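You operate a simulated robot arm through the tools that you are given. There is no shell and no other tool.

The job below is to be done with a simulated robot arm. You get a single attempt, and the scene is never put back.

## Task
Boil the flask on the tripod until the thermometer shows 100, then snuff its lamp.
Fine: Stand the big flask under the glass arm first and turn the wick high. Lay the snuffer back on its cradle. Set down upright: big flask.

It is judged by the outcome, as a careful person would: the job done as asked, and still so three seconds after it is handed in. It fails if anything else is knocked over, pushed out of place, dropped, spilled or broken.

## Robot
A 7-joint arm with a fingered hand on a trunk, on a base that drives. Base frame: it is fixed to the floor where the robot stands at the start and does not move with it; the origin is under the middle of the robot, x ahead of it, y to its left, z up. Readings come in m, rad, newtons and seconds.
With the tool pointing down near the work surface it reaches from about 0.32 to 0.7 m from the robot's upright axis, wherever it stands. Its first joint turns from -1.204 to 3.002 rad. Places, roughly: beaker [-1.25, 3, 0.75]; big flask (22x22x31 cm) [-1.4, 2.4, 0.9]; brass snuffer [-0.75, 3.5, 0.75]; left brass key [-1.5, 1.9, 0.8]; middle brass key [-1.3, 2.6, 0.9]; red lamp (10x12x8 cm) [-1.3, 2.7, 0.9]; right brass key [-1, 3.2, 0.9]; round flask (16x16x23 cm) [-1.3, 2.7, 1.1]; small flask (11x11x17 cm) [-1.2, 2.2, 1]; table under the long glass arm [-1.5, 2.5, 0.8]. Payload 3.2 kg.
The TCP is the grasp point between the finger pads, 0.026 m short of the fingertips. In the tool frame z runs along the fingers and y along their closing line. Largest opening 0.088 m; the body of the gripper starts 0.03 m behind the TCP. The gripper is a hand of 5 fingers: y runs from the thumb to the fingers, the wrist lies at [-0.016, -0.108, -0.172] in the tool frame.
Orientation is told as [roll, pitch, yaw] about the base's x, y, z axes, in that order, counted from this pose: with the fingers straight down and the wrist toward the robot, the tool's x, y and z point along [0, 1, 0], [1, 0, 0] and [0, 0, -1] of the base frame.

## Interface
- The arm moves only by the tool apply_moves. Its argument "plan" is a list of rows, each an object (a shift or turn left out is 0) with "linear": the shift along the base's x, y, z in units of 500 mm (1.0 is 500 mm), a list of three; "rotation": the turn, a rotation vector about the base's x, y, z in units of 180 degrees (1.0 is 180 degrees), a list of three. In form: [{"linear": [tx, ty, tz], "rotation": [ax, ay, az]}, ...]. A call has 1 to 20 rows; each row is the pose to reach, as a shift and turn from the pose commanded when the call began. A call with a number of a shift or a turn outside -1 to 1 is refused whole. A row lasts 0.2 s, in which the tool goes at most 0.05 m and 0.15 rad; a call with a longer step from one row to the next is refused whole. Where a pose cannot be reached the arm comes as near as it can. A force on the tool above 40 N (or 10 N above the force at the start of the call, whichever is more), or a blocked arm, ends the call early, and 0.2 s more pass. In this call time passes only in rows, and 0.2 s behind the last. The reply holds the time, the measured pose of the TCP, the force on the tool along the base axes, the opening and the grip force, in the units named above and with some noise, with the torque about the TCP (base axes, N m) and any sound that the robot's microphone picked up.
- Cameras (640 x 400 px; columns grow to the right, rows downward): "scene" is now at [0.13, 0.0064, 1.2814]; the picture's right is [0.02, -1.00, -0.00], its down [-0.62, -0.01, -0.78] and it looks along [0.78, 0.01, -0.62] (base axes); focal length 277 px, centre (320, 200). "wrist" rides on the gripper at [0.067, -0.097, -0.117] in the tool frame; the picture's right is [-0.71, 0.33, -0.62], its down [-0.65, -0.65, 0.39] and it looks along [-0.28, 0.68, 0.68] (tool axes); focal length 234 px, centre (320, 200). There is no depth. A picture from a camera that has moved, and an enlarged one, comes with that camera's place and axes in the base frame and with its lens. The place of the scene camera against the robot may be out by one fixed shift of up to 0.012 m in any direction.
- grab_frame(camera): a new picture of that camera. The clock stands still meanwhile.
- lift_body(by): slides the trunk up (or, below 0, down) by that many m; the arm and the scene camera ride with it, the base frame stays. It gives what a move gives, with no picture.
- base_move(legs): drives the robot by 1 to 6 legs, each [ahead, left, turn to the left] in m, m and rad, along the robot's own axes; the way and the turn of a leg run together, so that a leg with both is an arc; at most 1.5 m and 3.142 rad a leg. The arm and the cameras ride along, it lands a little off, and it stops where it bumps. It gives what a move gives.
- curl_fingers(index, middle, ring, little, thumb_bend, thumb_turn): sets how far each is bent, from 0 (flat) to 1 (curled in); at 0.3 the hand is open as for a grip, at 0.7 the pads meet at the TCP. One left out holds its place. A second passes; each finger stops where it meets its share of the squeeze, and holds until it gets a number again. It is the only way to open and close the hand. It gives what a move gives, with no picture; readings hold the bend of each and the force on index, middle, ring, little, thumb and palm. thumb_turn goes from beside the hand (0) to across from the fingers (1), as for a grip.
- pan_tilt(pan, tilt): turns the head with the scene camera to pan (to the left, within 1.501 rad either way) and tilt (down, from -0.506 to 1.204), counted from straight ahead of the robot. It gives what a move gives.
- inspect(camera, box): a new picture of the part [left, top, right, bottom] of that camera's present view, enlarged. The clock stands still meanwhile.
- hand_in(): hands the job in; it is judged then, once.

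Nothing tells you exact positions but the pictures and the camera data. Unless the task says otherwise, let go and move clear before handing in.

The tools are called after ">>>" as name(argument=value, ...) on one line, values as JSON. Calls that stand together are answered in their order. apply_moves: Moves the arm, as the interface text tells. Its arguments: {"type":"object","properties":{"plan":{"type":"array","items":{"type":"object","properties":{"linear":{"type":"array","items":{"type":"number"}},"rotation":{"type":"array","items":{"type":"number"}}}}}},"required":["plan"]} The other tools are called the same way: lift_body (by) slides the trunk up or down; curl_fingers (index, middle, ring, little, thumb_bend, thumb_turn) moves the fingers one by one; base_move (legs) drives the base; pan_tilt (pan, tilt) turns the head that bears the scene camera; grab_frame (camera) takes a picture; inspect (camera, box) takes an enlarged picture of a part of a camera's view; hand_in () hands the job in.

At the start:

```text
time: 0.0
tcp_pos: [0.5412, -0.0387, 1.0243]
tool_rot: [0.001, -0.002, -0.001]
contact_force: [-0.1, 0.2, -0.2]
torque: [0.0, -0.05, 0.01]
opening: 0.0877
grip_force: 0.2
shape: jaw
bend: [0.3, 0.3, 0.3, 0.3, 0.3, 0.97]
finger forces: [0.1, 0.0, 0.0, 0.0, 0.0, 0.0]
trunk travel left (down, up): [-0.6, 0.24]
robot x, y, heading: [0.0023, -0.0008, 0.003]
head pan, tilt: [0.017, 0.674]
```

scene: 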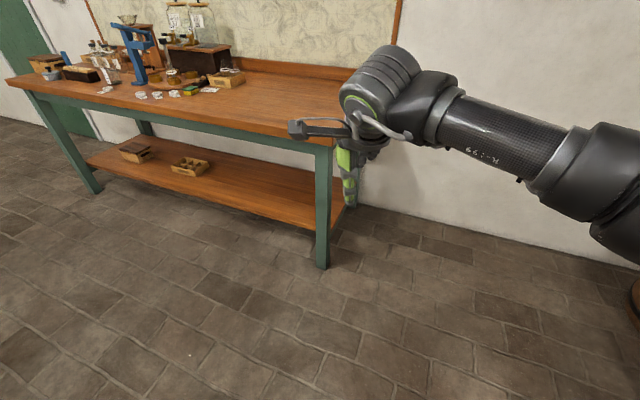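
wrist: 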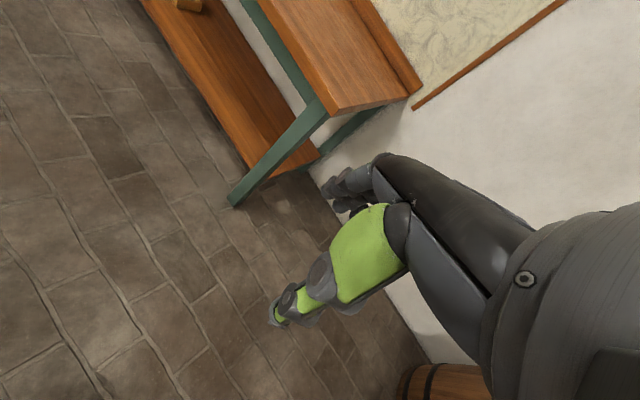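

I see a workbench ahead with other apparatus and the arm to the right; the work places given lie behind and to the left (about [-1.3, 2.6]). I'll turn the head left first to look over there.

>>> pan_tilt(pan=1.5, tilt=0.3)

```text
time: 1.6
tcp_pos: [0.5423, -0.0388, 1.0239]
tool_rot: [0.0, 0.001, -0.001]
contact_force: [0.5, -0.4, -0.4]
torque: [0.02, -0.01, -0.02]
opening: 0.0878
grip_force: 0.0
shape: jaw
bend: [0.3, 0.3, 0.3, 0.3, 0.3, 0.97]
finger forces: [0.0, 0.1, 0.0, 0.0, 0.0, 0.1]
trunk travel left (down, up): [-0.6, 0.24]
robot x, y, heading: [0.0018, -0.0031, -0.001]
head pan, tilt: [1.499, 0.3]
```

>>> grab_frame(camera="scene")

```text
taken
camera scene: at [0.0508, 0.098, 1.3153], right [1.0, -0.07, 0.0], down [-0.02, -0.29, -0.96], along [0.07, 0.95, -0.3], focal length 277 px, centre (320, 200)
```

scene: 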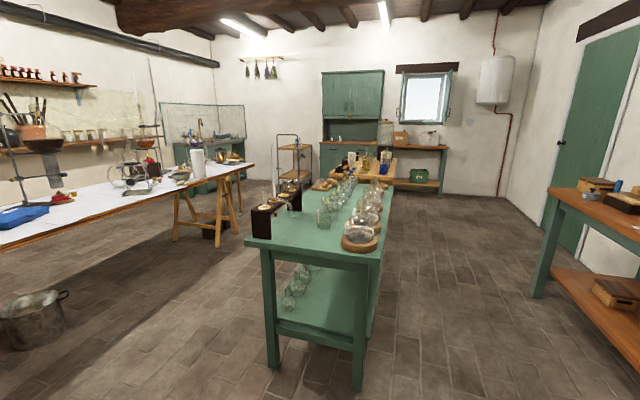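

The white-topped table on the left carries the glass apparatus; a green table stands in the middle around (0.1, 2). I'll enlarge the left side.

>>> inspect(camera="scene", box=[0, 60, 280, 240])

>>> inspect(camera="scene", box=[100, 110, 260, 210])

```text
2.22 times, centred on (140, 150) of scene
camera zoom: at [0.0508, 0.098, 1.3153], right [1.0, -0.07, 0.0], down [-0.02, -0.29, -0.96], along [0.07, 0.95, -0.3], focal length 615 px, centre (720, 311)
```

zoom: 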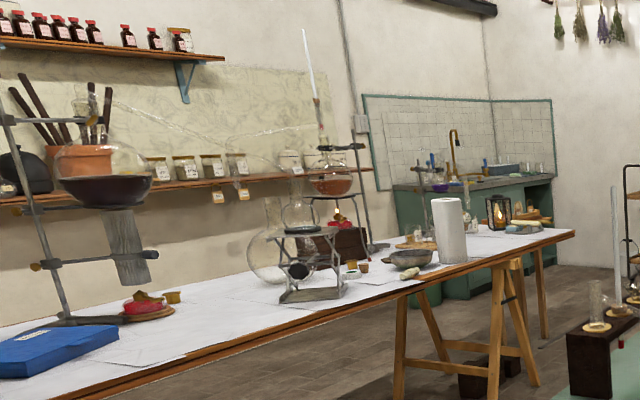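

```text
4.00 times, centred on (180, 160) of scene
camera zoom: at [0.0508, 0.098, 1.3153], right [1.0, -0.07, 0.0], down [-0.02, -0.29, -0.96], along [0.07, 0.95, -0.3], focal length 1107 px, centre (880, 360)
```

zoom: 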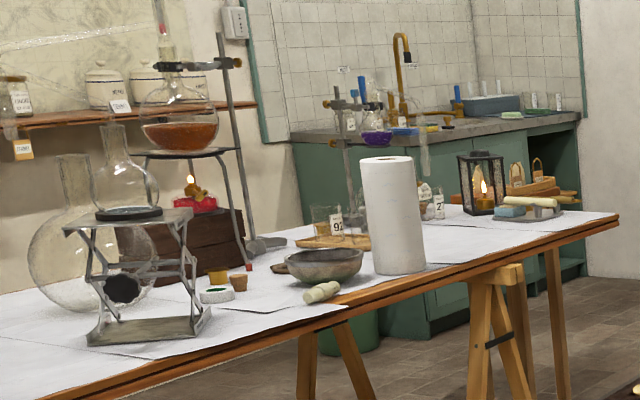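

The white table runs diagonally, its front edge from about (-1.30, 1.32) to (-0.46, 3.27), with a ~1 m aisle between it and the green table. I'll turn the base to run along the aisle and look again.

>>> base_move(legs=[[0, 0, 1.166]])

>>> pan_tilt(pan=0.9, tilt=0.45)

>>> grab_frame(camera="scene")

```text
time: 4.9
tcp_pos: [0.2453, 0.4848, 1.0239]
tool_rot: [-0.001, -0.002, 1.175]
contact_force: [0.5, 0.1, 0.6]
torque: [-0.02, 0.04, -0.01]
opening: 0.0877
grip_force: 0.0
shape: jaw
bend: [0.3, 0.3, 0.3, 0.3, 0.3, 0.97]
finger forces: [0.0, 0.0, 0.1, 0.0, 0.0, 0.0]
trunk travel left (down, up): [-0.6, 0.24]
robot x, y, heading: [0.0002, 0.0046, 1.173]
head pan, tilt: [1.499, 0.3]
```

```text
time: 5.9
tcp_pos: [0.2459, 0.4857, 1.0237]
tool_rot: [0.002, -0.001, 1.176]
contact_force: [-0.1, -0.5, 0.5]
torque: [0.03, 0.0, -0.03]
opening: 0.0877
grip_force: 0.1
shape: jaw
bend: [0.3, 0.3, 0.3, 0.3, 0.3, 0.97]
finger forces: [0.0, 0.0, 0.0, 0.1, 0.0, 0.0]
trunk travel left (down, up): [-0.6, 0.24]
robot x, y, heading: [0.0003, -0.0018, 1.172]
head pan, tilt: [0.901, 0.45]
```

```text
taken
camera scene: at [-0.0311, 0.1315, 1.3014], right [0.88, 0.48, 0.0], down [0.21, -0.38, -0.9], along [-0.44, 0.79, -0.43], focal length 277 px, centre (320, 200)
```

scene: 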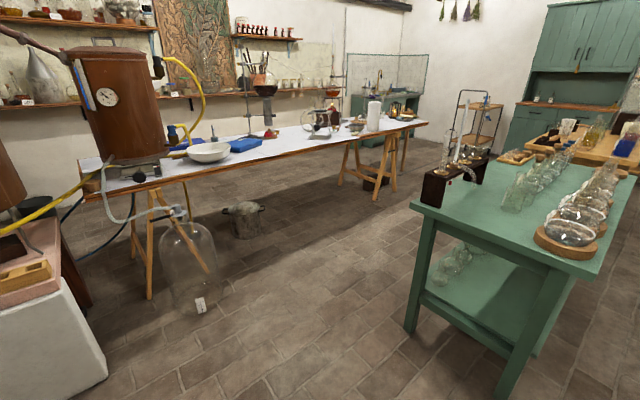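

A big glass jar stands on the floor near (-1.34, 0.88) and the aisle is clear beyond it. I'll drive left first, then up the aisle keeping away from the jar.

>>> base_move(legs=[[0, 0.95, 0], [1.0, 0.2, 0]])

>>> pan_tilt(pan=1.0, tilt=0.4)

>>> grab_frame(camera="scene")

```text
time: 15.8
tcp_pos: [-0.4413, 1.8538, 1.0238]
tool_rot: [-0.001, -0.001, 1.18]
contact_force: [0.4, 0.8, 0.1]
torque: [0.0, 0.02, -0.01]
opening: 0.088
grip_force: 0.1
shape: jaw
bend: [0.3, 0.3, 0.3, 0.3, 0.3, 0.97]
finger forces: [0.0, 0.0, 0.0, 0.0, 0.0, 0.0]
trunk travel left (down, up): [-0.6, 0.24]
robot x, y, heading: [-0.6845, 1.3713, 1.18]
head pan, tilt: [0.901, 0.45]
```

```text
time: 16.4
tcp_pos: [-0.4422, 1.8538, 1.0237]
tool_rot: [0.0, 0.0, 1.18]
contact_force: [-0.2, -0.3, -0.3]
torque: [-0.01, -0.03, -0.01]
opening: 0.0877
grip_force: 0.0
shape: jaw
bend: [0.3, 0.3, 0.3, 0.3, 0.3, 0.97]
finger forces: [0.0, 0.1, 0.0, 0.0, 0.0, 0.1]
trunk travel left (down, up): [-0.6, 0.24]
robot x, y, heading: [-0.6839, 1.3645, 1.18]
head pan, tilt: [1.0, 0.4]
```

```text
taken
camera scene: at [-0.7253, 1.4937, 1.306], right [0.82, 0.57, 0.0], down [0.22, -0.32, -0.92], along [-0.53, 0.76, -0.39], focal length 277 px, centre (320, 200)
```

scene: 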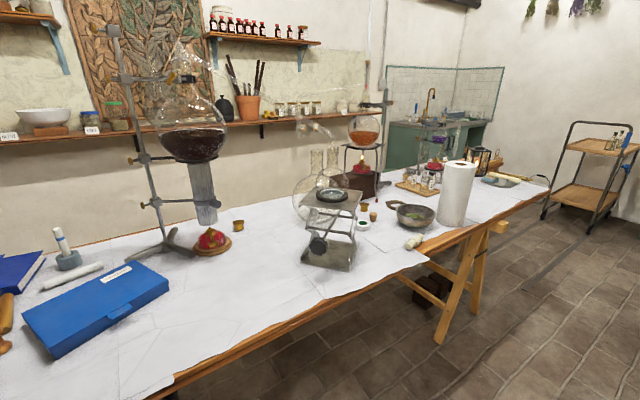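

>>> inspect(camera="scene", box=[260, 80, 420, 280])

>>> inspect(camera="scene", box=[100, 10, 300, 260])

>>> inspect(camera="scene", box=[380, 100, 560, 250])

```text
2.00 times, centred on (340, 180) of scene
camera zoom: at [-0.7253, 1.4937, 1.306], right [0.82, 0.57, 0.0], down [0.22, -0.32, -0.92], along [-0.53, 0.76, -0.39], focal length 554 px, centre (280, 240)
```

zoom: 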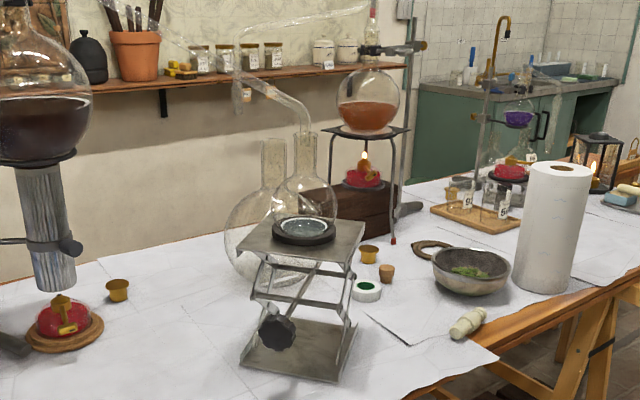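

```text
1.60 times, centred on (200, 135) of scene
camera zoom: at [-0.7253, 1.4937, 1.306], right [0.82, 0.57, 0.0], down [0.22, -0.32, -0.92], along [-0.53, 0.76, -0.39], focal length 443 px, centre (512, 304)
```

zoom: 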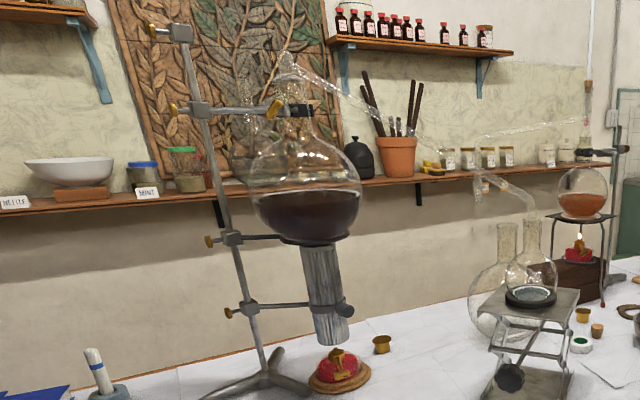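

```text
2.67 times, centred on (470, 175) of scene
camera zoom: at [-0.7253, 1.4937, 1.306], right [0.82, 0.57, 0.0], down [0.22, -0.32, -0.92], along [-0.53, 0.76, -0.39], focal length 738 px, centre (-80, 267)
```

zoom: 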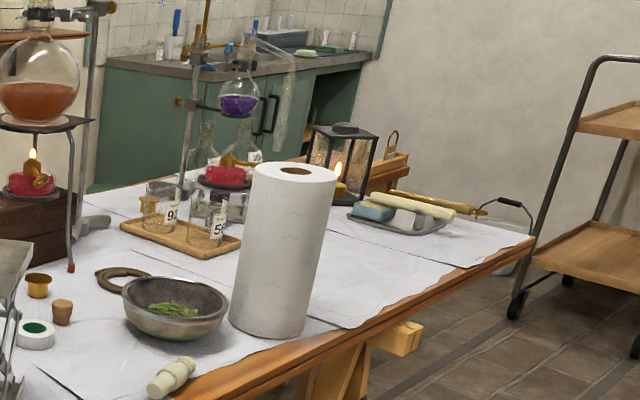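

Three stills stand on the table: the middle one (orange liquid, lit red lamp, thermometer) is ours, with its glass arm running left toward the big flask behind the lab jack. I'll drive further up the aisle for a close look.

>>> base_move(legs=[[0.75, 0, 0]])

>>> pan_tilt(pan=1.45, tilt=0.25)

>>> grab_frame(camera="scene")

```text
time: 20.5
tcp_pos: [-0.151, 2.5484, 1.0237]
tool_rot: [0.001, -0.002, 1.175]
contact_force: [0.5, 0.2, 0.1]
torque: [0.03, -0.02, -0.02]
opening: 0.0878
grip_force: 0.1
shape: jaw
bend: [0.3, 0.3, 0.3, 0.3, 0.3, 0.97]
finger forces: [0.1, 0.1, 0.0, 0.0, 0.0, 0.1]
trunk travel left (down, up): [-0.6, 0.24]
robot x, y, heading: [-0.395, 2.0606, 1.178]
head pan, tilt: [1.0, 0.4]
```

```text
time: 21.4
tcp_pos: [-0.1515, 2.5481, 1.0236]
tool_rot: [-0.001, 0.001, 1.173]
contact_force: [-0.5, 0.5, 1.0]
torque: [-0.03, 0.0, 0.0]
opening: 0.0877
grip_force: 0.0
shape: jaw
bend: [0.3, 0.3, 0.3, 0.3, 0.3, 0.97]
finger forces: [0.0, 0.1, 0.0, 0.0, 0.0, 0.1]
trunk travel left (down, up): [-0.6, 0.24]
robot x, y, heading: [-0.396, 2.0611, 1.177]
head pan, tilt: [1.45, 0.25]
```

```text
taken
camera scene: at [-0.4648, 2.1598, 1.32], right [0.49, 0.87, 0.0], down [0.21, -0.12, -0.97], along [-0.84, 0.48, -0.25], focal length 277 px, centre (320, 200)
```

scene: 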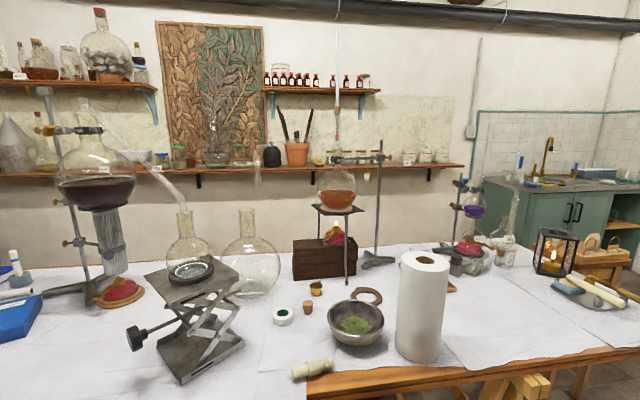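

>>> inspect(camera="scene", box=[230, 80, 410, 200])

>>> inspect(camera="scene", box=[200, 180, 380, 310])

>>> inspect(camera="scene", box=[420, 160, 640, 310])

>>> inspect(camera="scene", box=[30, 80, 280, 310])

```text
3.33 times, centred on (320, 140) of scene
camera zoom: at [-0.4648, 2.1598, 1.32], right [0.49, 0.87, 0.0], down [0.21, -0.12, -0.97], along [-0.84, 0.48, -0.25], focal length 922 px, centre (320, 400)
```

zoom: 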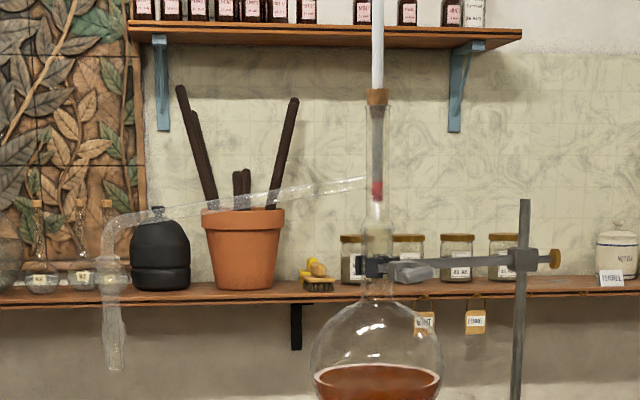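

```text
3.08 times, centred on (290, 245) of scene
camera zoom: at [-0.4648, 2.1598, 1.32], right [0.49, 0.87, 0.0], down [0.21, -0.12, -0.97], along [-0.84, 0.48, -0.25], focal length 852 px, centre (412, 62)
```

zoom: 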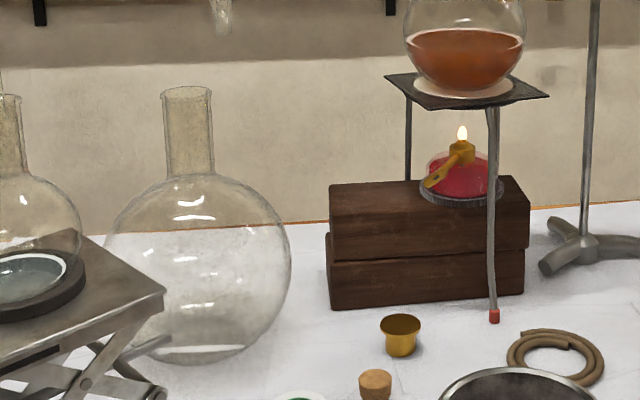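

```text
2.67 times, centred on (530, 235) of scene
camera zoom: at [-0.4648, 2.1598, 1.32], right [0.49, 0.87, 0.0], down [0.21, -0.12, -0.97], along [-0.84, 0.48, -0.25], focal length 738 px, centre (-240, 107)
```

zoom: 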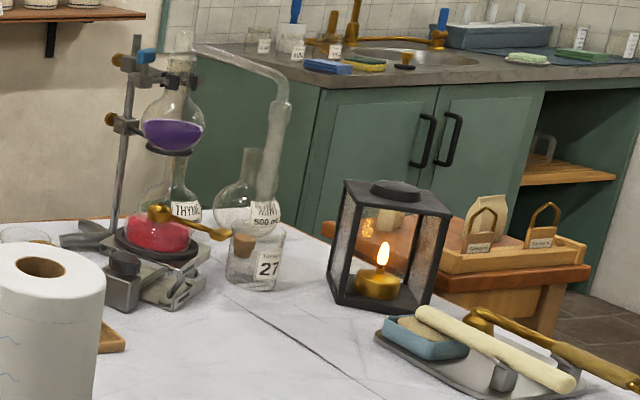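

```text
1.74 times, centred on (155, 195) of scene
camera zoom: at [-0.4648, 2.1598, 1.32], right [0.49, 0.87, 0.0], down [0.21, -0.12, -0.97], along [-0.84, 0.48, -0.25], focal length 481 px, centre (607, 209)
```

zoom: 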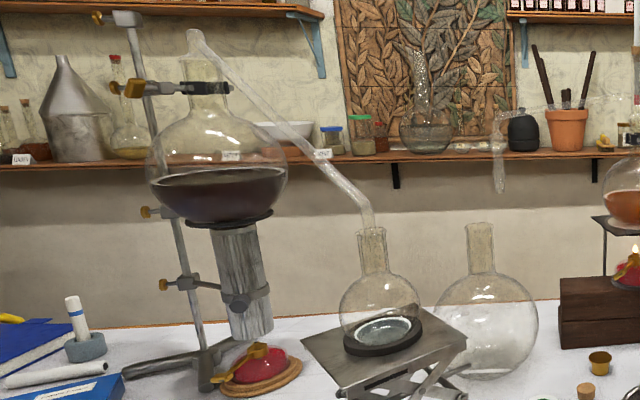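

The middle still's glass arm bends down to a tip I triangulate at about (-1.51, 2.47, 1.09), while the big flask's mouth is at about (-1.37, 2.39, 1.056), so it must move ~16 cm back. I'll check my own base footprint and the table underside to see how near I can park.

>>> pan_tilt(pan=1.5, tilt=1.2)

>>> grab_frame(camera="scene")

>>> grab_frame(camera="wrist")

```text
time: 22.6
tcp_pos: [-0.1515, 2.5471, 1.0235]
tool_rot: [-0.001, -0.001, 1.174]
contact_force: [0.9, 0.7, 0.7]
torque: [0.0, 0.0, 0.01]
opening: 0.0875
grip_force: 0.1
shape: jaw
bend: [0.3, 0.3, 0.3, 0.3, 0.3, 0.97]
finger forces: [0.0, 0.0, 0.0, 0.0, 0.1, 0.0]
trunk travel left (down, up): [-0.6, 0.24]
robot x, y, heading: [-0.3978, 2.0635, 1.177]
head pan, tilt: [1.499, 1.201]
```

```text
taken
camera scene: at [-0.4336, 2.1388, 1.2432], right [0.45, 0.89, 0.0], down [0.83, -0.42, -0.36], along [-0.32, 0.16, -0.93], focal length 277 px, centre (320, 200)
```

scene: 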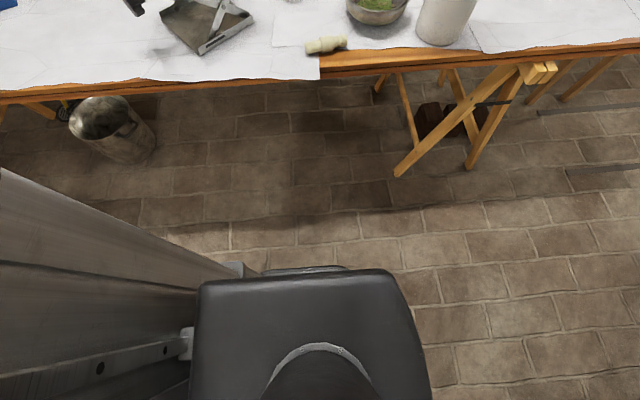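

```text
taken
camera wrist: at [-0.2502, 2.4827, 1.1408], right [0.78, 0.03, 0.62], down [0.35, -0.85, -0.39], along [0.52, 0.52, -0.68], focal length 234 px, centre (320, 200)
```

wrist: 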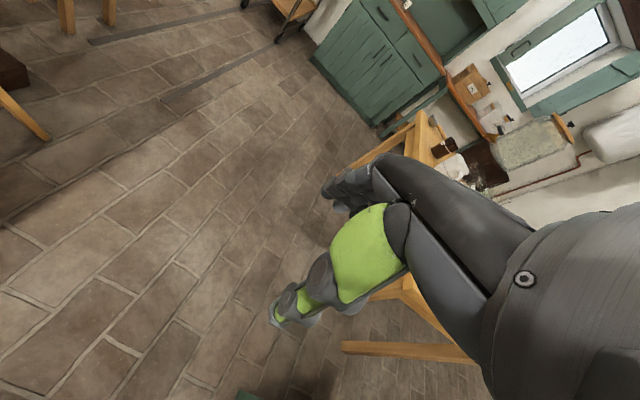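

The base looks less than ~0.26 m wide on this side and I'm about 0.56 m from the table edge. I'll look at my own hand to understand how the fingers and thumb sit.

>>> pan_tilt(pan=0.0, tilt=0.55)

>>> inspect(camera="scene", box=[240, 60, 560, 260])

>>> inspect(camera="wrist", box=[240, 130, 560, 400])

```text
time: 24.2
tcp_pos: [-0.1521, 2.5487, 1.0232]
tool_rot: [0.0, 0.0, 1.174]
contact_force: [0.0, 0.9, -0.7]
torque: [-0.01, 0.02, -0.03]
opening: 0.0879
grip_force: 0.0
shape: jaw
bend: [0.3, 0.3, 0.3, 0.3, 0.3, 0.97]
finger forces: [0.0, 0.0, 0.0, 0.0, 0.0, 0.1]
trunk travel left (down, up): [-0.6, 0.24]
robot x, y, heading: [-0.3954, 2.0636, 1.173]
head pan, tilt: [0.0, 0.55]
```

```text
2.00 times, centred on (400, 160) of scene
camera zoom: at [-0.3491, 2.1965, 1.2923], right [0.92, -0.38, 0.0], down [-0.2, -0.48, -0.85], along [0.33, 0.79, -0.52], focal length 554 px, centre (160, 280)
```

zoom: 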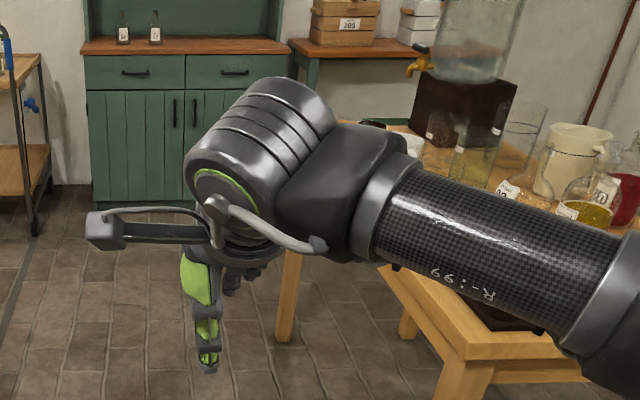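

```text
1.48 times, centred on (400, 265) of wrist
camera zoom: at [-0.2502, 2.4827, 1.1408], right [0.78, 0.03, 0.62], down [0.35, -0.85, -0.39], along [0.52, 0.52, -0.68], focal length 347 px, centre (202, 104)
```

zoom: 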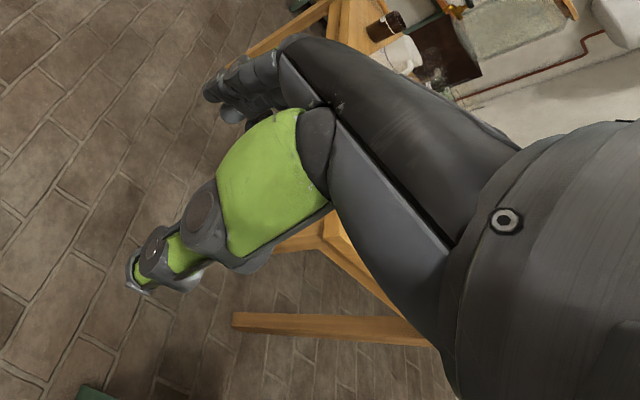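

My green thumb hangs on the near side with the fingers beyond and a camera bracket at +x. Before going near the glass, I'll test in the free aisle whether the arm can take a horizontal grasp pose (fingers stacked vertically, thumb left).

>>> apply_moves(plan=[{"linear": [0.0065, 0.0156, 0], "rotation": [0.0313, 0.0246, -0.0193]}, {"linear": [0.013, 0.0312, 0], "rotation": [0.0626, 0.0493, -0.0386]}, {"linear": [0.0196, 0.0468, 0], "rotation": [0.0939, 0.0739, -0.0579]}, {"linear": [0.0262, 0.0625, 0], "rotation": [0.1252, 0.0986, -0.0772]}, {"linear": [0.0327, 0.078, 0], "rotation": [0.1565, 0.1232, -0.0965]}, {"linear": [0.0392, 0.0937, 0], "rotation": [0.1878, 0.1479, -0.1158]}, {"linear": [0.0458, 0.1093, 0], "rotation": [0.2191, 0.1725, -0.1352]}, {"linear": [0.0523, 0.1249, 0], "rotation": [0.2504, 0.1972, -0.1545]}, {"linear": [0.0588, 0.1405, 0], "rotation": [0.2817, 0.2218, -0.1738]}, {"linear": [0.0654, 0.1562, 0], "rotation": [0.313, 0.2465, -0.1931]}, {"linear": [0.0719, 0.1718, 0], "rotation": [0.3443, 0.2711, -0.2124]}, {"linear": [0.0785, 0.1874, 0], "rotation": [0.3756, 0.2957, -0.2317]}, {"linear": [0.085, 0.203, 0], "rotation": [0.4069, 0.3204, -0.251]}])

>>> grab_frame(camera="scene")

```text
time: 27.1
tcp_pos: [-0.1093, 2.65, 1.0237]
tool_rot: [1.572, 0.0, 0.16]
contact_force: [-0.7, 0.2, 0.0]
torque: [-0.02, 0.02, 0.01]
opening: 0.0878
grip_force: 0.0
shape: jaw
bend: [0.3, 0.3, 0.3, 0.3, 0.3, 0.97]
finger forces: [0.1, 0.0, 0.0, 0.0, 0.0, 0.0]
trunk travel left (down, up): [-0.6, 0.24]
robot x, y, heading: [-0.3982, 2.0609, 1.169]
head pan, tilt: [0.0, 0.55]
```

```text
taken
camera scene: at [-0.3492, 2.1972, 1.2922], right [0.92, -0.39, 0.0], down [-0.2, -0.48, -0.85], along [0.33, 0.79, -0.52], focal length 277 px, centre (320, 200)
```

scene: 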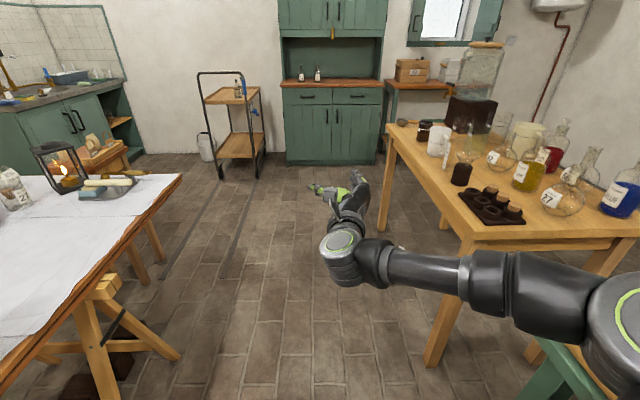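

The horizontal pose works. Now I'll test how far out it can reach ahead in free space.

>>> apply_moves(plan=[{"linear": [0.031, 0.074, 0]}, {"linear": [0.062, 0.147, 0]}, {"linear": [0.094, 0.221, 0]}, {"linear": [0.125, 0.295, 0]}, {"linear": [0.156, 0.368, 0]}, {"linear": [0.187, 0.442, 0]}, {"linear": [0.218, 0.515, 0]}])

>>> grab_frame(camera="scene")

```text
time: 28.6
tcp_pos: [-0.0464, 2.7974, 1.0226]
tool_rot: [1.57, -0.001, 0.163]
contact_force: [-0.2, -0.3, 0.6]
torque: [0.02, 0.0, 0.03]
opening: 0.0881
grip_force: 0.1
shape: jaw
bend: [0.3, 0.3, 0.3, 0.3, 0.3, 0.97]
finger forces: [0.0, 0.0, 0.0, 0.0, 0.0, 0.0]
out of reach, approached as far as the arm can: row 5, 6, 7
trunk travel left (down, up): [-0.6, 0.24]
robot x, y, heading: [-0.3968, 2.0619, 1.171]
head pan, tilt: [0.0, 0.55]
```

```text
taken
camera scene: at [-0.3487, 2.1959, 1.2924], right [0.92, -0.39, 0.0], down [-0.2, -0.48, -0.85], along [0.33, 0.79, -0.52], focal length 277 px, centre (320, 200)
```

scene: 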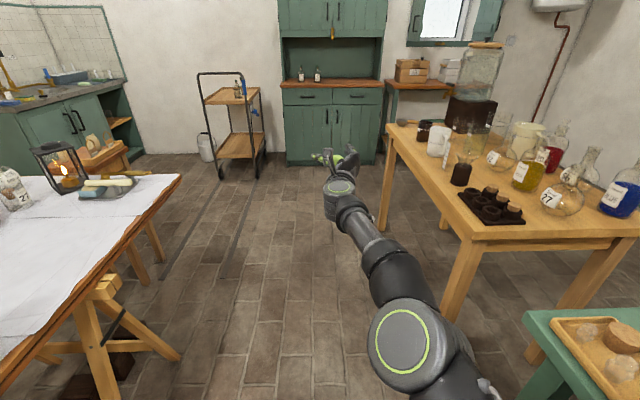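

Max reach here is about 0.815 m from the axis. I'll check whether a different relative height (as if the trunk were lower) gives more reach.

>>> apply_moves(plan=[{"linear": [0.0, 0.0, 0.08]}, {"linear": [0.03, 0.07, 0.16]}, {"linear": [0.05, 0.12, 0.22]}, {"linear": [0.06, 0.14, 0.22]}])

>>> apply_moves(plan=[{"linear": [0.0, 0.0, 0.08]}, {"linear": [0.0, 0.0, 0.16]}, {"linear": [0.0, 0.0, 0.22]}])

```text
refused: row 2 steps farther than a row can; nothing moved
```

```text
time: 29.4
tcp_pos: [-0.0266, 2.7771, 1.1153]
tool_rot: [1.573, 0.0, 0.162]
contact_force: [0.9, -0.3, -0.5]
torque: [0.03, 0.0, -0.04]
opening: 0.0882
grip_force: 0.1
shape: jaw
bend: [0.3, 0.3, 0.3, 0.3, 0.3, 0.97]
finger forces: [0.1, 0.0, 0.1, 0.0, 0.0, 0.0]
out of reach, approached as far as the arm can: row 1, 2, 3
trunk travel left (down, up): [-0.6, 0.24]
robot x, y, heading: [-0.3959, 2.0609, 1.178]
head pan, tilt: [0.0, 0.55]
```

>>> apply_moves(plan=[{"linear": [0.0, 0.0, -0.08]}, {"linear": [0.0, 0.0, -0.16]}, {"linear": [0.0, 0.0, -0.24]}, {"linear": [0.0, 0.0, -0.32]}, {"linear": [0.0, 0.0, -0.4]}])

```text
time: 30.6
tcp_pos: [-0.0233, 2.7874, 0.9134]
tool_rot: [1.57, -0.002, 0.16]
contact_force: [-0.4, 0.3, -1.0]
torque: [-0.06, 0.0, 0.0]
opening: 0.0878
grip_force: 0.0
shape: jaw
bend: [0.3, 0.3, 0.3, 0.3, 0.3, 0.97]
finger forces: [0.0, 0.0, 0.1, 0.0, 0.0, 0.1]
out of reach, approached as far as the arm can: row 1, 2, 3, 4, 5
trunk travel left (down, up): [-0.6, 0.24]
robot x, y, heading: [-0.3963, 2.063, 1.172]
head pan, tilt: [0.0, 0.55]
```

Shoulder height is about 0.97, max horizontal reach ~0.815 m. I need to park with my axis ~0.19 m from the edge, so I'll check the base height/footprint by looking down in front.

>>> pan_tilt(pan=0.6, tilt=1.2)

>>> grab_frame(camera="scene")

>>> pan_tilt(pan=-0.9, tilt=1.2)

>>> grab_frame(camera="scene")

```text
time: 31.7
tcp_pos: [-0.0238, 2.786, 0.9132]
tool_rot: [1.571, -0.002, 0.16]
contact_force: [-0.4, 0.4, -0.4]
torque: [-0.01, -0.03, -0.02]
opening: 0.088
grip_force: 0.1
shape: jaw
bend: [0.3, 0.3, 0.3, 0.3, 0.3, 0.97]
finger forces: [0.0, 0.0, 0.0, 0.0, 0.1, 0.1]
trunk travel left (down, up): [-0.6, 0.24]
robot x, y, heading: [-0.3984, 2.0646, 1.177]
head pan, tilt: [0.6, 1.201]
```

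```text
taken
camera scene: at [-0.3949, 2.1685, 1.2432], right [0.98, 0.2, 0.0], down [0.19, -0.91, -0.36], along [-0.07, 0.36, -0.93], focal length 277 px, centre (320, 200)
```

scene: 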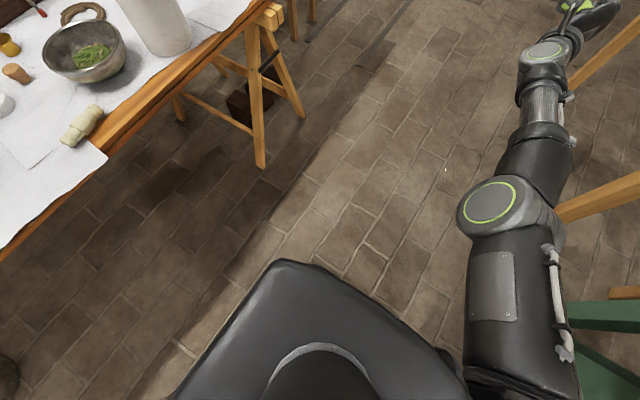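

```text
time: 33.3
tcp_pos: [-0.024, 2.7867, 0.9136]
tool_rot: [1.573, -0.002, 0.159]
contact_force: [-0.2, 0.5, -0.8]
torque: [0.0, -0.01, -0.01]
opening: 0.088
grip_force: 0.0
shape: jaw
bend: [0.3, 0.3, 0.3, 0.3, 0.3, 0.97]
finger forces: [0.0, 0.1, 0.0, 0.0, 0.1, 0.0]
trunk travel left (down, up): [-0.6, 0.24]
robot x, y, heading: [-0.3981, 2.0625, 1.172]
head pan, tilt: [-0.901, 1.201]
```

```text
taken
camera scene: at [-0.3298, 2.1289, 1.2432], right [0.27, -0.96, 0.0], down [-0.9, -0.25, -0.36], along [0.35, 0.1, -0.93], focal length 277 px, centre (320, 200)
```

scene: 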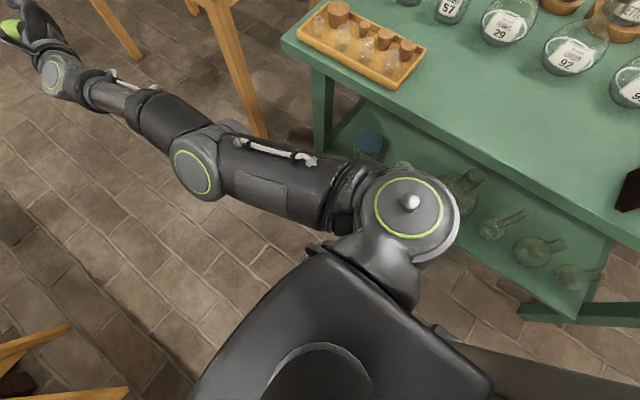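

The arm sits on my right shoulder, so I should face the table square-on. I'll pull the hand in first, then raise the trunk and turn toward the table.

>>> apply_moves(plan=[{"linear": [-0.03, -0.07, 0.04]}, {"linear": [-0.06, -0.14, 0.08]}, {"linear": [-0.09, -0.21, 0.12]}, {"linear": [-0.117, -0.276, 0.16]}])

```text
time: 34.3
tcp_pos: [-0.0564, 2.7979, 0.9807]
tool_rot: [1.573, -0.002, 0.159]
contact_force: [0.9, -0.7, 0.1]
torque: [0.01, -0.02, 0.02]
opening: 0.088
grip_force: 0.1
shape: jaw
bend: [0.3, 0.3, 0.3, 0.3, 0.3, 0.97]
finger forces: [0.0, 0.0, 0.0, 0.0, 0.1, 0.0]
out of reach, approached as far as the arm can: row 1, 2, 3, 4
trunk travel left (down, up): [-0.6, 0.24]
robot x, y, heading: [-0.4005, 2.0565, 1.176]
head pan, tilt: [-0.901, 1.201]
```

>>> apply_moves(plan=[{"linear": [-0.03, -0.07, 0.0]}, {"linear": [-0.06, -0.14, 0.0]}, {"linear": [-0.09, -0.21, 0.0]}, {"linear": [-0.117, -0.276, 0.0]}])

```text
time: 35.3
tcp_pos: [-0.0938, 2.8036, 0.9755]
tool_rot: [1.572, -0.002, 0.159]
contact_force: [0.0, -0.7, 0.3]
torque: [-0.04, -0.04, -0.01]
opening: 0.0879
grip_force: 0.1
shape: jaw
bend: [0.3, 0.3, 0.3, 0.3, 0.3, 0.97]
finger forces: [0.1, 0.0, 0.0, 0.0, 0.0, 0.0]
out of reach, approached as far as the arm can: row 1, 2, 3, 4
trunk travel left (down, up): [-0.6, 0.24]
robot x, y, heading: [-0.4006, 2.0586, 1.173]
head pan, tilt: [-0.901, 1.201]
```

>>> pan_tilt(pan=0.0, tilt=0.6)

>>> grab_frame(camera="scene")

```text
time: 36.5
tcp_pos: [-0.0948, 2.8038, 0.9758]
tool_rot: [1.57, -0.002, 0.161]
contact_force: [0.5, -0.1, 0.0]
torque: [-0.04, 0.01, 0.02]
opening: 0.0878
grip_force: 0.1
shape: jaw
bend: [0.3, 0.3, 0.3, 0.3, 0.3, 0.97]
finger forces: [0.0, 0.0, 0.0, 0.0, 0.1, 0.0]
trunk travel left (down, up): [-0.6, 0.24]
robot x, y, heading: [-0.3987, 2.0628, 1.169]
head pan, tilt: [0.0, 0.6]
```

```text
taken
camera scene: at [-0.3495, 2.1952, 1.2877], right [0.92, -0.39, 0.0], down [-0.22, -0.52, -0.82], along [0.32, 0.76, -0.57], focal length 277 px, centre (320, 200)
```

scene: 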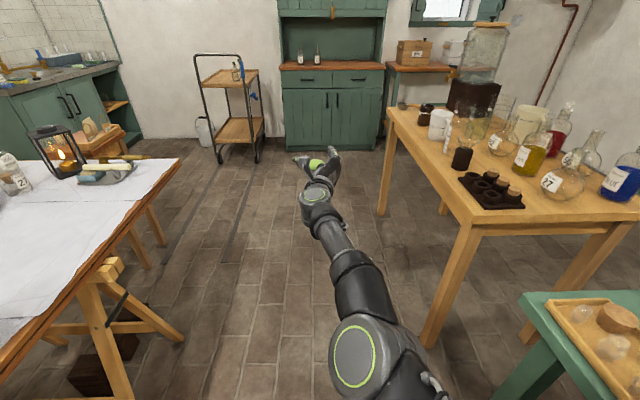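

The arm got nearly straight and is stuck near its singular reach; I'll command a larger pull back (all free aisle) to bend the elbow again.

>>> apply_moves(plan=[{"linear": [-0.03, -0.07, 0.0]}, {"linear": [-0.06, -0.14, 0.0]}, {"linear": [-0.09, -0.21, 0.0]}, {"linear": [-0.12, -0.28, 0.0]}, {"linear": [-0.15, -0.35, 0.0]}, {"linear": [-0.18, -0.42, 0.0]}, {"linear": [-0.21, -0.49, 0.0]}, {"linear": [-0.24, -0.56, 0.0]}])

```text
time: 38.3
tcp_pos: [-0.1641, 2.8049, 0.9685]
tool_rot: [1.572, -0.001, 0.161]
contact_force: [0.6, 0.2, -0.4]
torque: [0.04, 0.01, 0.02]
opening: 0.0879
grip_force: 0.1
shape: jaw
bend: [0.3, 0.3, 0.3, 0.3, 0.3, 0.97]
finger forces: [0.1, 0.1, 0.0, 0.0, 0.0, 0.1]
out of reach, approached as far as the arm can: row 1, 2, 3, 4, 5, 6, 7, 8
trunk travel left (down, up): [-0.6, 0.24]
robot x, y, heading: [-0.4017, 2.0659, 1.176]
head pan, tilt: [0.0, 0.6]
```

>>> apply_moves(plan=[{"linear": [0, -0.04, 0], "rotation": [-0.0313, -0.0246, 0.0193]}, {"linear": [0, -0.08, 0], "rotation": [-0.0626, -0.0493, 0.0386]}, {"linear": [0, -0.12, 0], "rotation": [-0.0939, -0.0739, 0.0579]}, {"linear": [0, -0.16, 0], "rotation": [-0.1252, -0.0986, 0.0772]}, {"linear": [0, -0.2, 0], "rotation": [-0.1565, -0.1232, 0.0965]}, {"linear": [0, -0.24, 0], "rotation": [-0.1878, -0.1479, 0.1158]}])

```text
time: 39.7
tcp_pos: [-0.1532, 2.7966, 0.9944]
tool_rot: [0.861, -0.211, 0.617]
contact_force: [-0.3, -0.1, 0.3]
torque: [0.0, 0.02, -0.01]
opening: 0.088
grip_force: 0.1
shape: jaw
bend: [0.3, 0.3, 0.3, 0.3, 0.3, 0.97]
finger forces: [0.0, 0.0, 0.0, 0.0, 0.0, 0.1]
out of reach, approached as far as the arm can: row 1, 2, 3, 4, 5, 6
trunk travel left (down, up): [-0.6, 0.24]
robot x, y, heading: [-0.3972, 2.0613, 1.173]
head pan, tilt: [0.0, 0.6]
```

>>> apply_moves(plan=[{"linear": [0.02, 0.08, 0], "rotation": [-0.0313, -0.0246, 0.0193]}, {"linear": [0.04, 0.16, 0], "rotation": [-0.0626, -0.0493, 0.0386]}, {"linear": [0.06, 0.24, 0], "rotation": [-0.0939, -0.0739, 0.0579]}, {"linear": [0.08, 0.32, 0], "rotation": [-0.1252, -0.0986, 0.0772]}, {"linear": [0.1, 0.4, 0], "rotation": [-0.1565, -0.1232, 0.0965]}, {"linear": [0.12, 0.48, 0], "rotation": [-0.1878, -0.1479, 0.1158]}])

>>> grab_frame(camera="scene")

```text
time: 41.1
tcp_pos: [-0.1265, 2.7185, 0.9183]
tool_rot: [0.12, -0.059, 1.114]
contact_force: [-2.2, 0.5, -3.3]
torque: [0.1, -0.2, -0.09]
opening: 0.0881
grip_force: 0.1
shape: jaw
bend: [0.3, 0.3, 0.3, 0.3, 0.3, 0.97]
finger forces: [0.0, 0.0, 0.0, 0.0, 0.0, 0.0]
out of reach, approached as far as the arm can: row 1, 2, 3, 4, 5, 6
trunk travel left (down, up): [-0.6, 0.24]
robot x, y, heading: [-0.3954, 2.0611, 1.177]
head pan, tilt: [0.0, 0.6]
```

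```text
taken
camera scene: at [-0.3443, 2.1896, 1.2879], right [0.92, -0.39, -0.01], down [-0.22, -0.52, -0.83], along [0.32, 0.76, -0.56], focal length 277 px, centre (320, 200)
```

scene: 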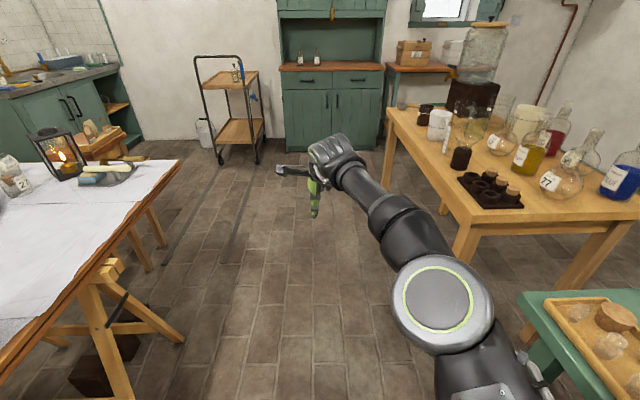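

>>> apply_moves(plan=[{"linear": [0, 0, 0.02], "rotation": [0, 0, 0]}, {"linear": [0, 0, 0.04], "rotation": [0, 0, 0]}])

```text
time: 41.7
tcp_pos: [-0.1304, 2.7214, 0.94]
tool_rot: [0.11, -0.057, 1.11]
contact_force: [0.5, -0.1, 0.0]
torque: [0.0, -0.02, -0.04]
opening: 0.0881
grip_force: 0.1
shape: jaw
bend: [0.3, 0.3, 0.3, 0.3, 0.3, 0.97]
finger forces: [0.0, 0.0, 0.0, 0.0, 0.1, 0.1]
trunk travel left (down, up): [-0.6, 0.24]
robot x, y, heading: [-0.3963, 2.0621, 1.17]
head pan, tilt: [0.0, 0.6]
```

The elbow is bent again and the command follows the reached pose. Now I'll pull the hand in to ~0.5 m ahead and turn it back to the horizontal grasp pose.

>>> apply_moves(plan=[{"linear": [-0.0016, -0.086, 0.032]}, {"linear": [-0.0032, -0.172, 0.064]}, {"linear": [-0.0048, -0.258, 0.096]}, {"linear": [-0.0064, -0.344, 0.128]}, {"linear": [-0.008, -0.43, 0.16]}, {"linear": [-0.008, -0.43, 0.16], "rotation": [0.0313, 0.0246, -0.0193]}, {"linear": [-0.008, -0.43, 0.16], "rotation": [0.0626, 0.0493, -0.0386]}, {"linear": [-0.008, -0.43, 0.16], "rotation": [0.0939, 0.0739, -0.0579]}, {"linear": [-0.008, -0.43, 0.16], "rotation": [0.1252, 0.0986, -0.0772]}, {"linear": [-0.008, -0.43, 0.16], "rotation": [0.1565, 0.1232, -0.0965]}, {"linear": [-0.008, -0.43, 0.16], "rotation": [0.1878, 0.1479, -0.1158]}, {"linear": [-0.008, -0.43, 0.16], "rotation": [0.2191, 0.1725, -0.1352]}, {"linear": [-0.008, -0.43, 0.16], "rotation": [0.2504, 0.1972, -0.1545]}, {"linear": [-0.008, -0.43, 0.16], "rotation": [0.2817, 0.2218, -0.1738]}, {"linear": [-0.008, -0.43, 0.16], "rotation": [0.313, 0.2465, -0.1931]}, {"linear": [-0.008, -0.43, 0.16], "rotation": [0.3443, 0.2711, -0.2124]}, {"linear": [-0.008, -0.43, 0.16], "rotation": [0.3756, 0.2957, -0.2317]}])

>>> grab_frame(camera="scene")

```text
time: 45.3
tcp_pos: [-0.1364, 2.5063, 1.0231]
tool_rot: [1.573, -0.001, 0.161]
contact_force: [-0.1, -0.1, -1.0]
torque: [0.02, 0.01, -0.02]
opening: 0.088
grip_force: 0.1
shape: jaw
bend: [0.3, 0.3, 0.3, 0.3, 0.3, 0.97]
finger forces: [0.0, 0.0, 0.0, 0.1, 0.0, 0.0]
trunk travel left (down, up): [-0.6, 0.24]
robot x, y, heading: [-0.3967, 2.0591, 1.173]
head pan, tilt: [0.0, 0.6]
```

```text
taken
camera scene: at [-0.3498, 2.1957, 1.2878], right [0.92, -0.39, 0.0], down [-0.22, -0.52, -0.82], along [0.32, 0.76, -0.57], focal length 277 px, centre (320, 200)
```

scene: 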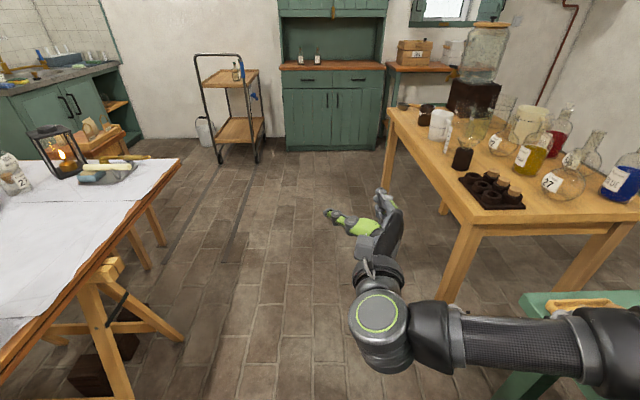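

Hand is tucked at ~0.52 m ahead. I'll raise the trunk for clearance, sidestep slightly, and turn to face the table.

>>> lift_body(by=0.2)

>>> base_move(legs=[[0, 0.08, 0], [0, 0, 1.612]])

>>> pan_tilt(pan=0.0, tilt=0.45)

>>> grab_frame(camera="scene")

```text
time: 47.5
tcp_pos: [-0.1361, 2.505, 1.2236]
tool_rot: [1.572, -0.001, 0.161]
contact_force: [-0.7, 0.4, -0.2]
torque: [0.0, -0.03, 0.0]
opening: 0.088
grip_force: 0.1
shape: jaw
bend: [0.3, 0.3, 0.3, 0.3, 0.3, 0.97]
finger forces: [0.0, 0.0, 0.0, 0.0, 0.0, 0.0]
trunk travel left (down, up): [-0.8, 0.04]
robot x, y, heading: [-0.3998, 2.0642, 1.172]
head pan, tilt: [0.0, 0.6]
```

```text
time: 52.4
tcp_pos: [-0.9248, 2.3338, 1.2227]
tool_rot: [1.57, -0.001, 1.774]
contact_force: [-0.5, -0.4, -0.1]
torque: [0.01, 0.02, -0.01]
opening: 0.0881
grip_force: 0.1
shape: jaw
bend: [0.3, 0.3, 0.3, 0.3, 0.3, 0.97]
finger forces: [0.0, 0.0, 0.0, 0.1, 0.1, 0.0]
trunk travel left (down, up): [-0.8, 0.04]
robot x, y, heading: [-0.4689, 2.0931, 2.796]
head pan, tilt: [0.0, 0.6]
```

```text
time: 53.1
tcp_pos: [-0.9258, 2.3337, 1.2224]
tool_rot: [1.571, -0.003, 1.775]
contact_force: [-0.1, 0.1, -0.4]
torque: [0.0, -0.03, 0.02]
opening: 0.0878
grip_force: 0.1
shape: jaw
bend: [0.3, 0.3, 0.3, 0.3, 0.3, 0.97]
finger forces: [0.0, 0.0, 0.0, 0.0, 0.0, 0.1]
trunk travel left (down, up): [-0.8, 0.04]
robot x, y, heading: [-0.4712, 2.0965, 2.793]
head pan, tilt: [0.0, 0.45]
```

```text
taken
camera scene: at [-0.6094, 2.1469, 1.5013], right [0.34, 0.94, 0.0], down [0.41, -0.15, -0.9], along [-0.85, 0.31, -0.44], focal length 277 px, centre (320, 200)
```

scene: 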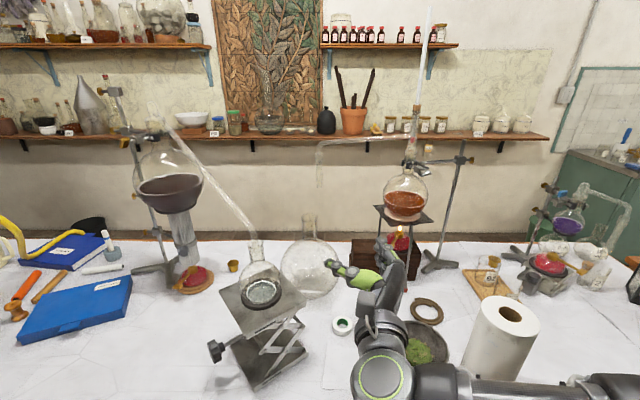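

Good vantage facing the table. I'll enlarge the glass arm/flask area and lamp area for measurement.

>>> inspect(camera="scene", box=[220, 120, 380, 320])

>>> inspect(camera="scene", box=[340, 130, 480, 330])

>>> inspect(camera="scene", box=[380, 0, 450, 180])

```text
2.00 times, centred on (300, 220) of scene
camera zoom: at [-0.6094, 2.1469, 1.5013], right [0.34, 0.94, 0.0], down [0.41, -0.15, -0.9], along [-0.85, 0.31, -0.44], focal length 554 px, centre (360, 160)
```

zoom: 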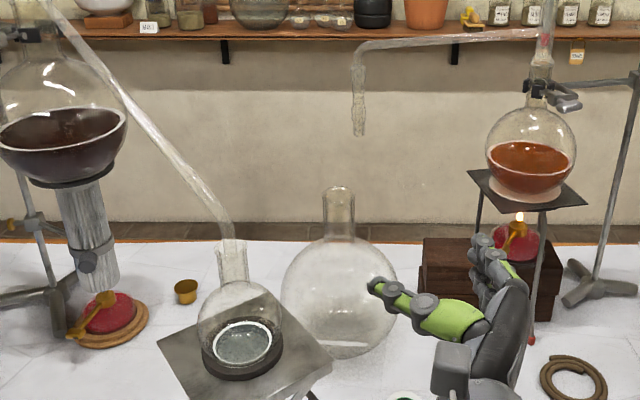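

```text
2.00 times, centred on (410, 230) of scene
camera zoom: at [-0.6094, 2.1469, 1.5013], right [0.34, 0.94, 0.0], down [0.41, -0.15, -0.9], along [-0.85, 0.31, -0.44], focal length 554 px, centre (140, 140)
```

zoom: 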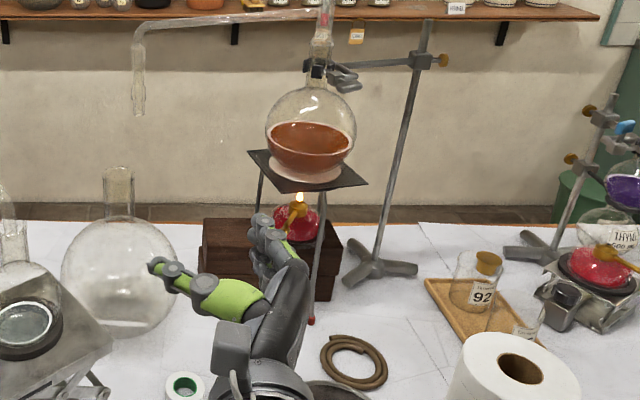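

```text
2.22 times, centred on (415, 90) of scene
camera zoom: at [-0.6094, 2.1469, 1.5013], right [0.34, 0.94, 0.0], down [0.41, -0.15, -0.9], along [-0.85, 0.31, -0.44], focal length 615 px, centre (109, 444)
```

zoom: 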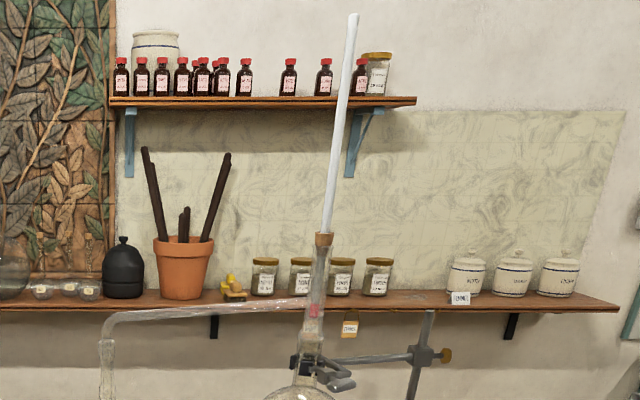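

Measured: tip (-1.508, 2.471, 1.092), flask mouth (-1.369, 2.388, 1.058); displacement needed ≈ (-0.139, +0.083). I'll yaw the hand another 30° left so the wrist comes from the right, clear of the lab jack, before driving closer.

>>> apply_moves(plan=[{"rotation": [0, 0, 0.042]}, {"rotation": [0, 0, 0.084]}, {"rotation": [0, 0, 0.126]}, {"rotation": [0, 0, 0.1667]}])

>>> grab_frame(camera="scene")

```text
time: 54.1
tcp_pos: [-0.9249, 2.3352, 1.2222]
tool_rot: [1.57, 0.0, 2.299]
contact_force: [0.4, 0.4, 0.5]
torque: [-0.02, 0.0, 0.02]
opening: 0.0881
grip_force: 0.2
shape: jaw
bend: [0.3, 0.3, 0.3, 0.3, 0.3, 0.97]
finger forces: [0.0, 0.1, 0.1, 0.0, 0.0, 0.0]
trunk travel left (down, up): [-0.8, 0.04]
robot x, y, heading: [-0.4695, 2.0953, 2.788]
head pan, tilt: [0.0, 0.45]
```

```text
taken
camera scene: at [-0.6091, 2.1478, 1.5013], right [0.34, 0.94, 0.0], down [0.41, -0.15, -0.9], along [-0.85, 0.31, -0.44], focal length 277 px, centre (320, 200)
```

scene: 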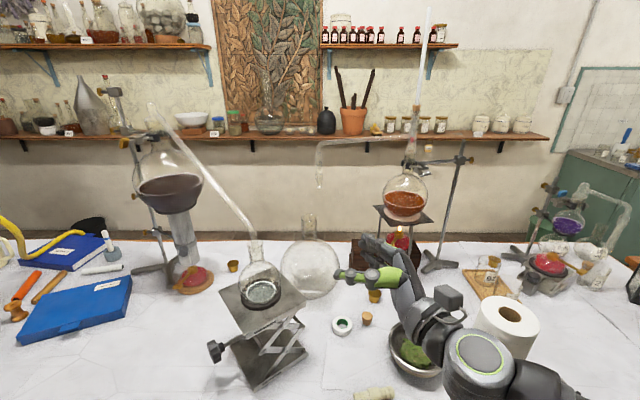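

Hand pose fine. I'll drive toward the table in two steps, watching for any bump.

>>> base_move(legs=[[0.2, 0.025, 0]])

>>> grab_frame(camera="scene")

```text
time: 55.7
tcp_pos: [-1.1202, 2.3797, 1.2221]
tool_rot: [1.57, -0.001, 2.302]
contact_force: [0.1, 0.1, 0.2]
torque: [0.01, 0.01, -0.02]
opening: 0.0879
grip_force: 0.1
shape: jaw
bend: [0.3, 0.3, 0.3, 0.3, 0.3, 0.97]
finger forces: [0.0, 0.0, 0.0, 0.0, 0.0, 0.0]
trunk travel left (down, up): [-0.8, 0.04]
robot x, y, heading: [-0.6669, 2.1377, 2.794]
head pan, tilt: [0.0, 0.45]
```

```text
taken
camera scene: at [-0.8049, 2.1922, 1.5014], right [0.34, 0.94, 0.0], down [0.41, -0.15, -0.9], along [-0.85, 0.31, -0.44], focal length 277 px, centre (320, 200)
```

scene: 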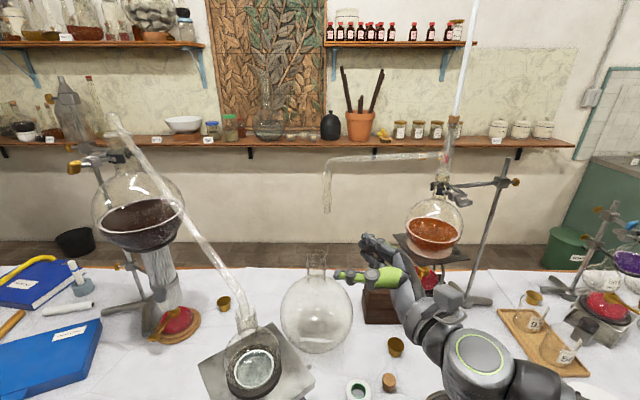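

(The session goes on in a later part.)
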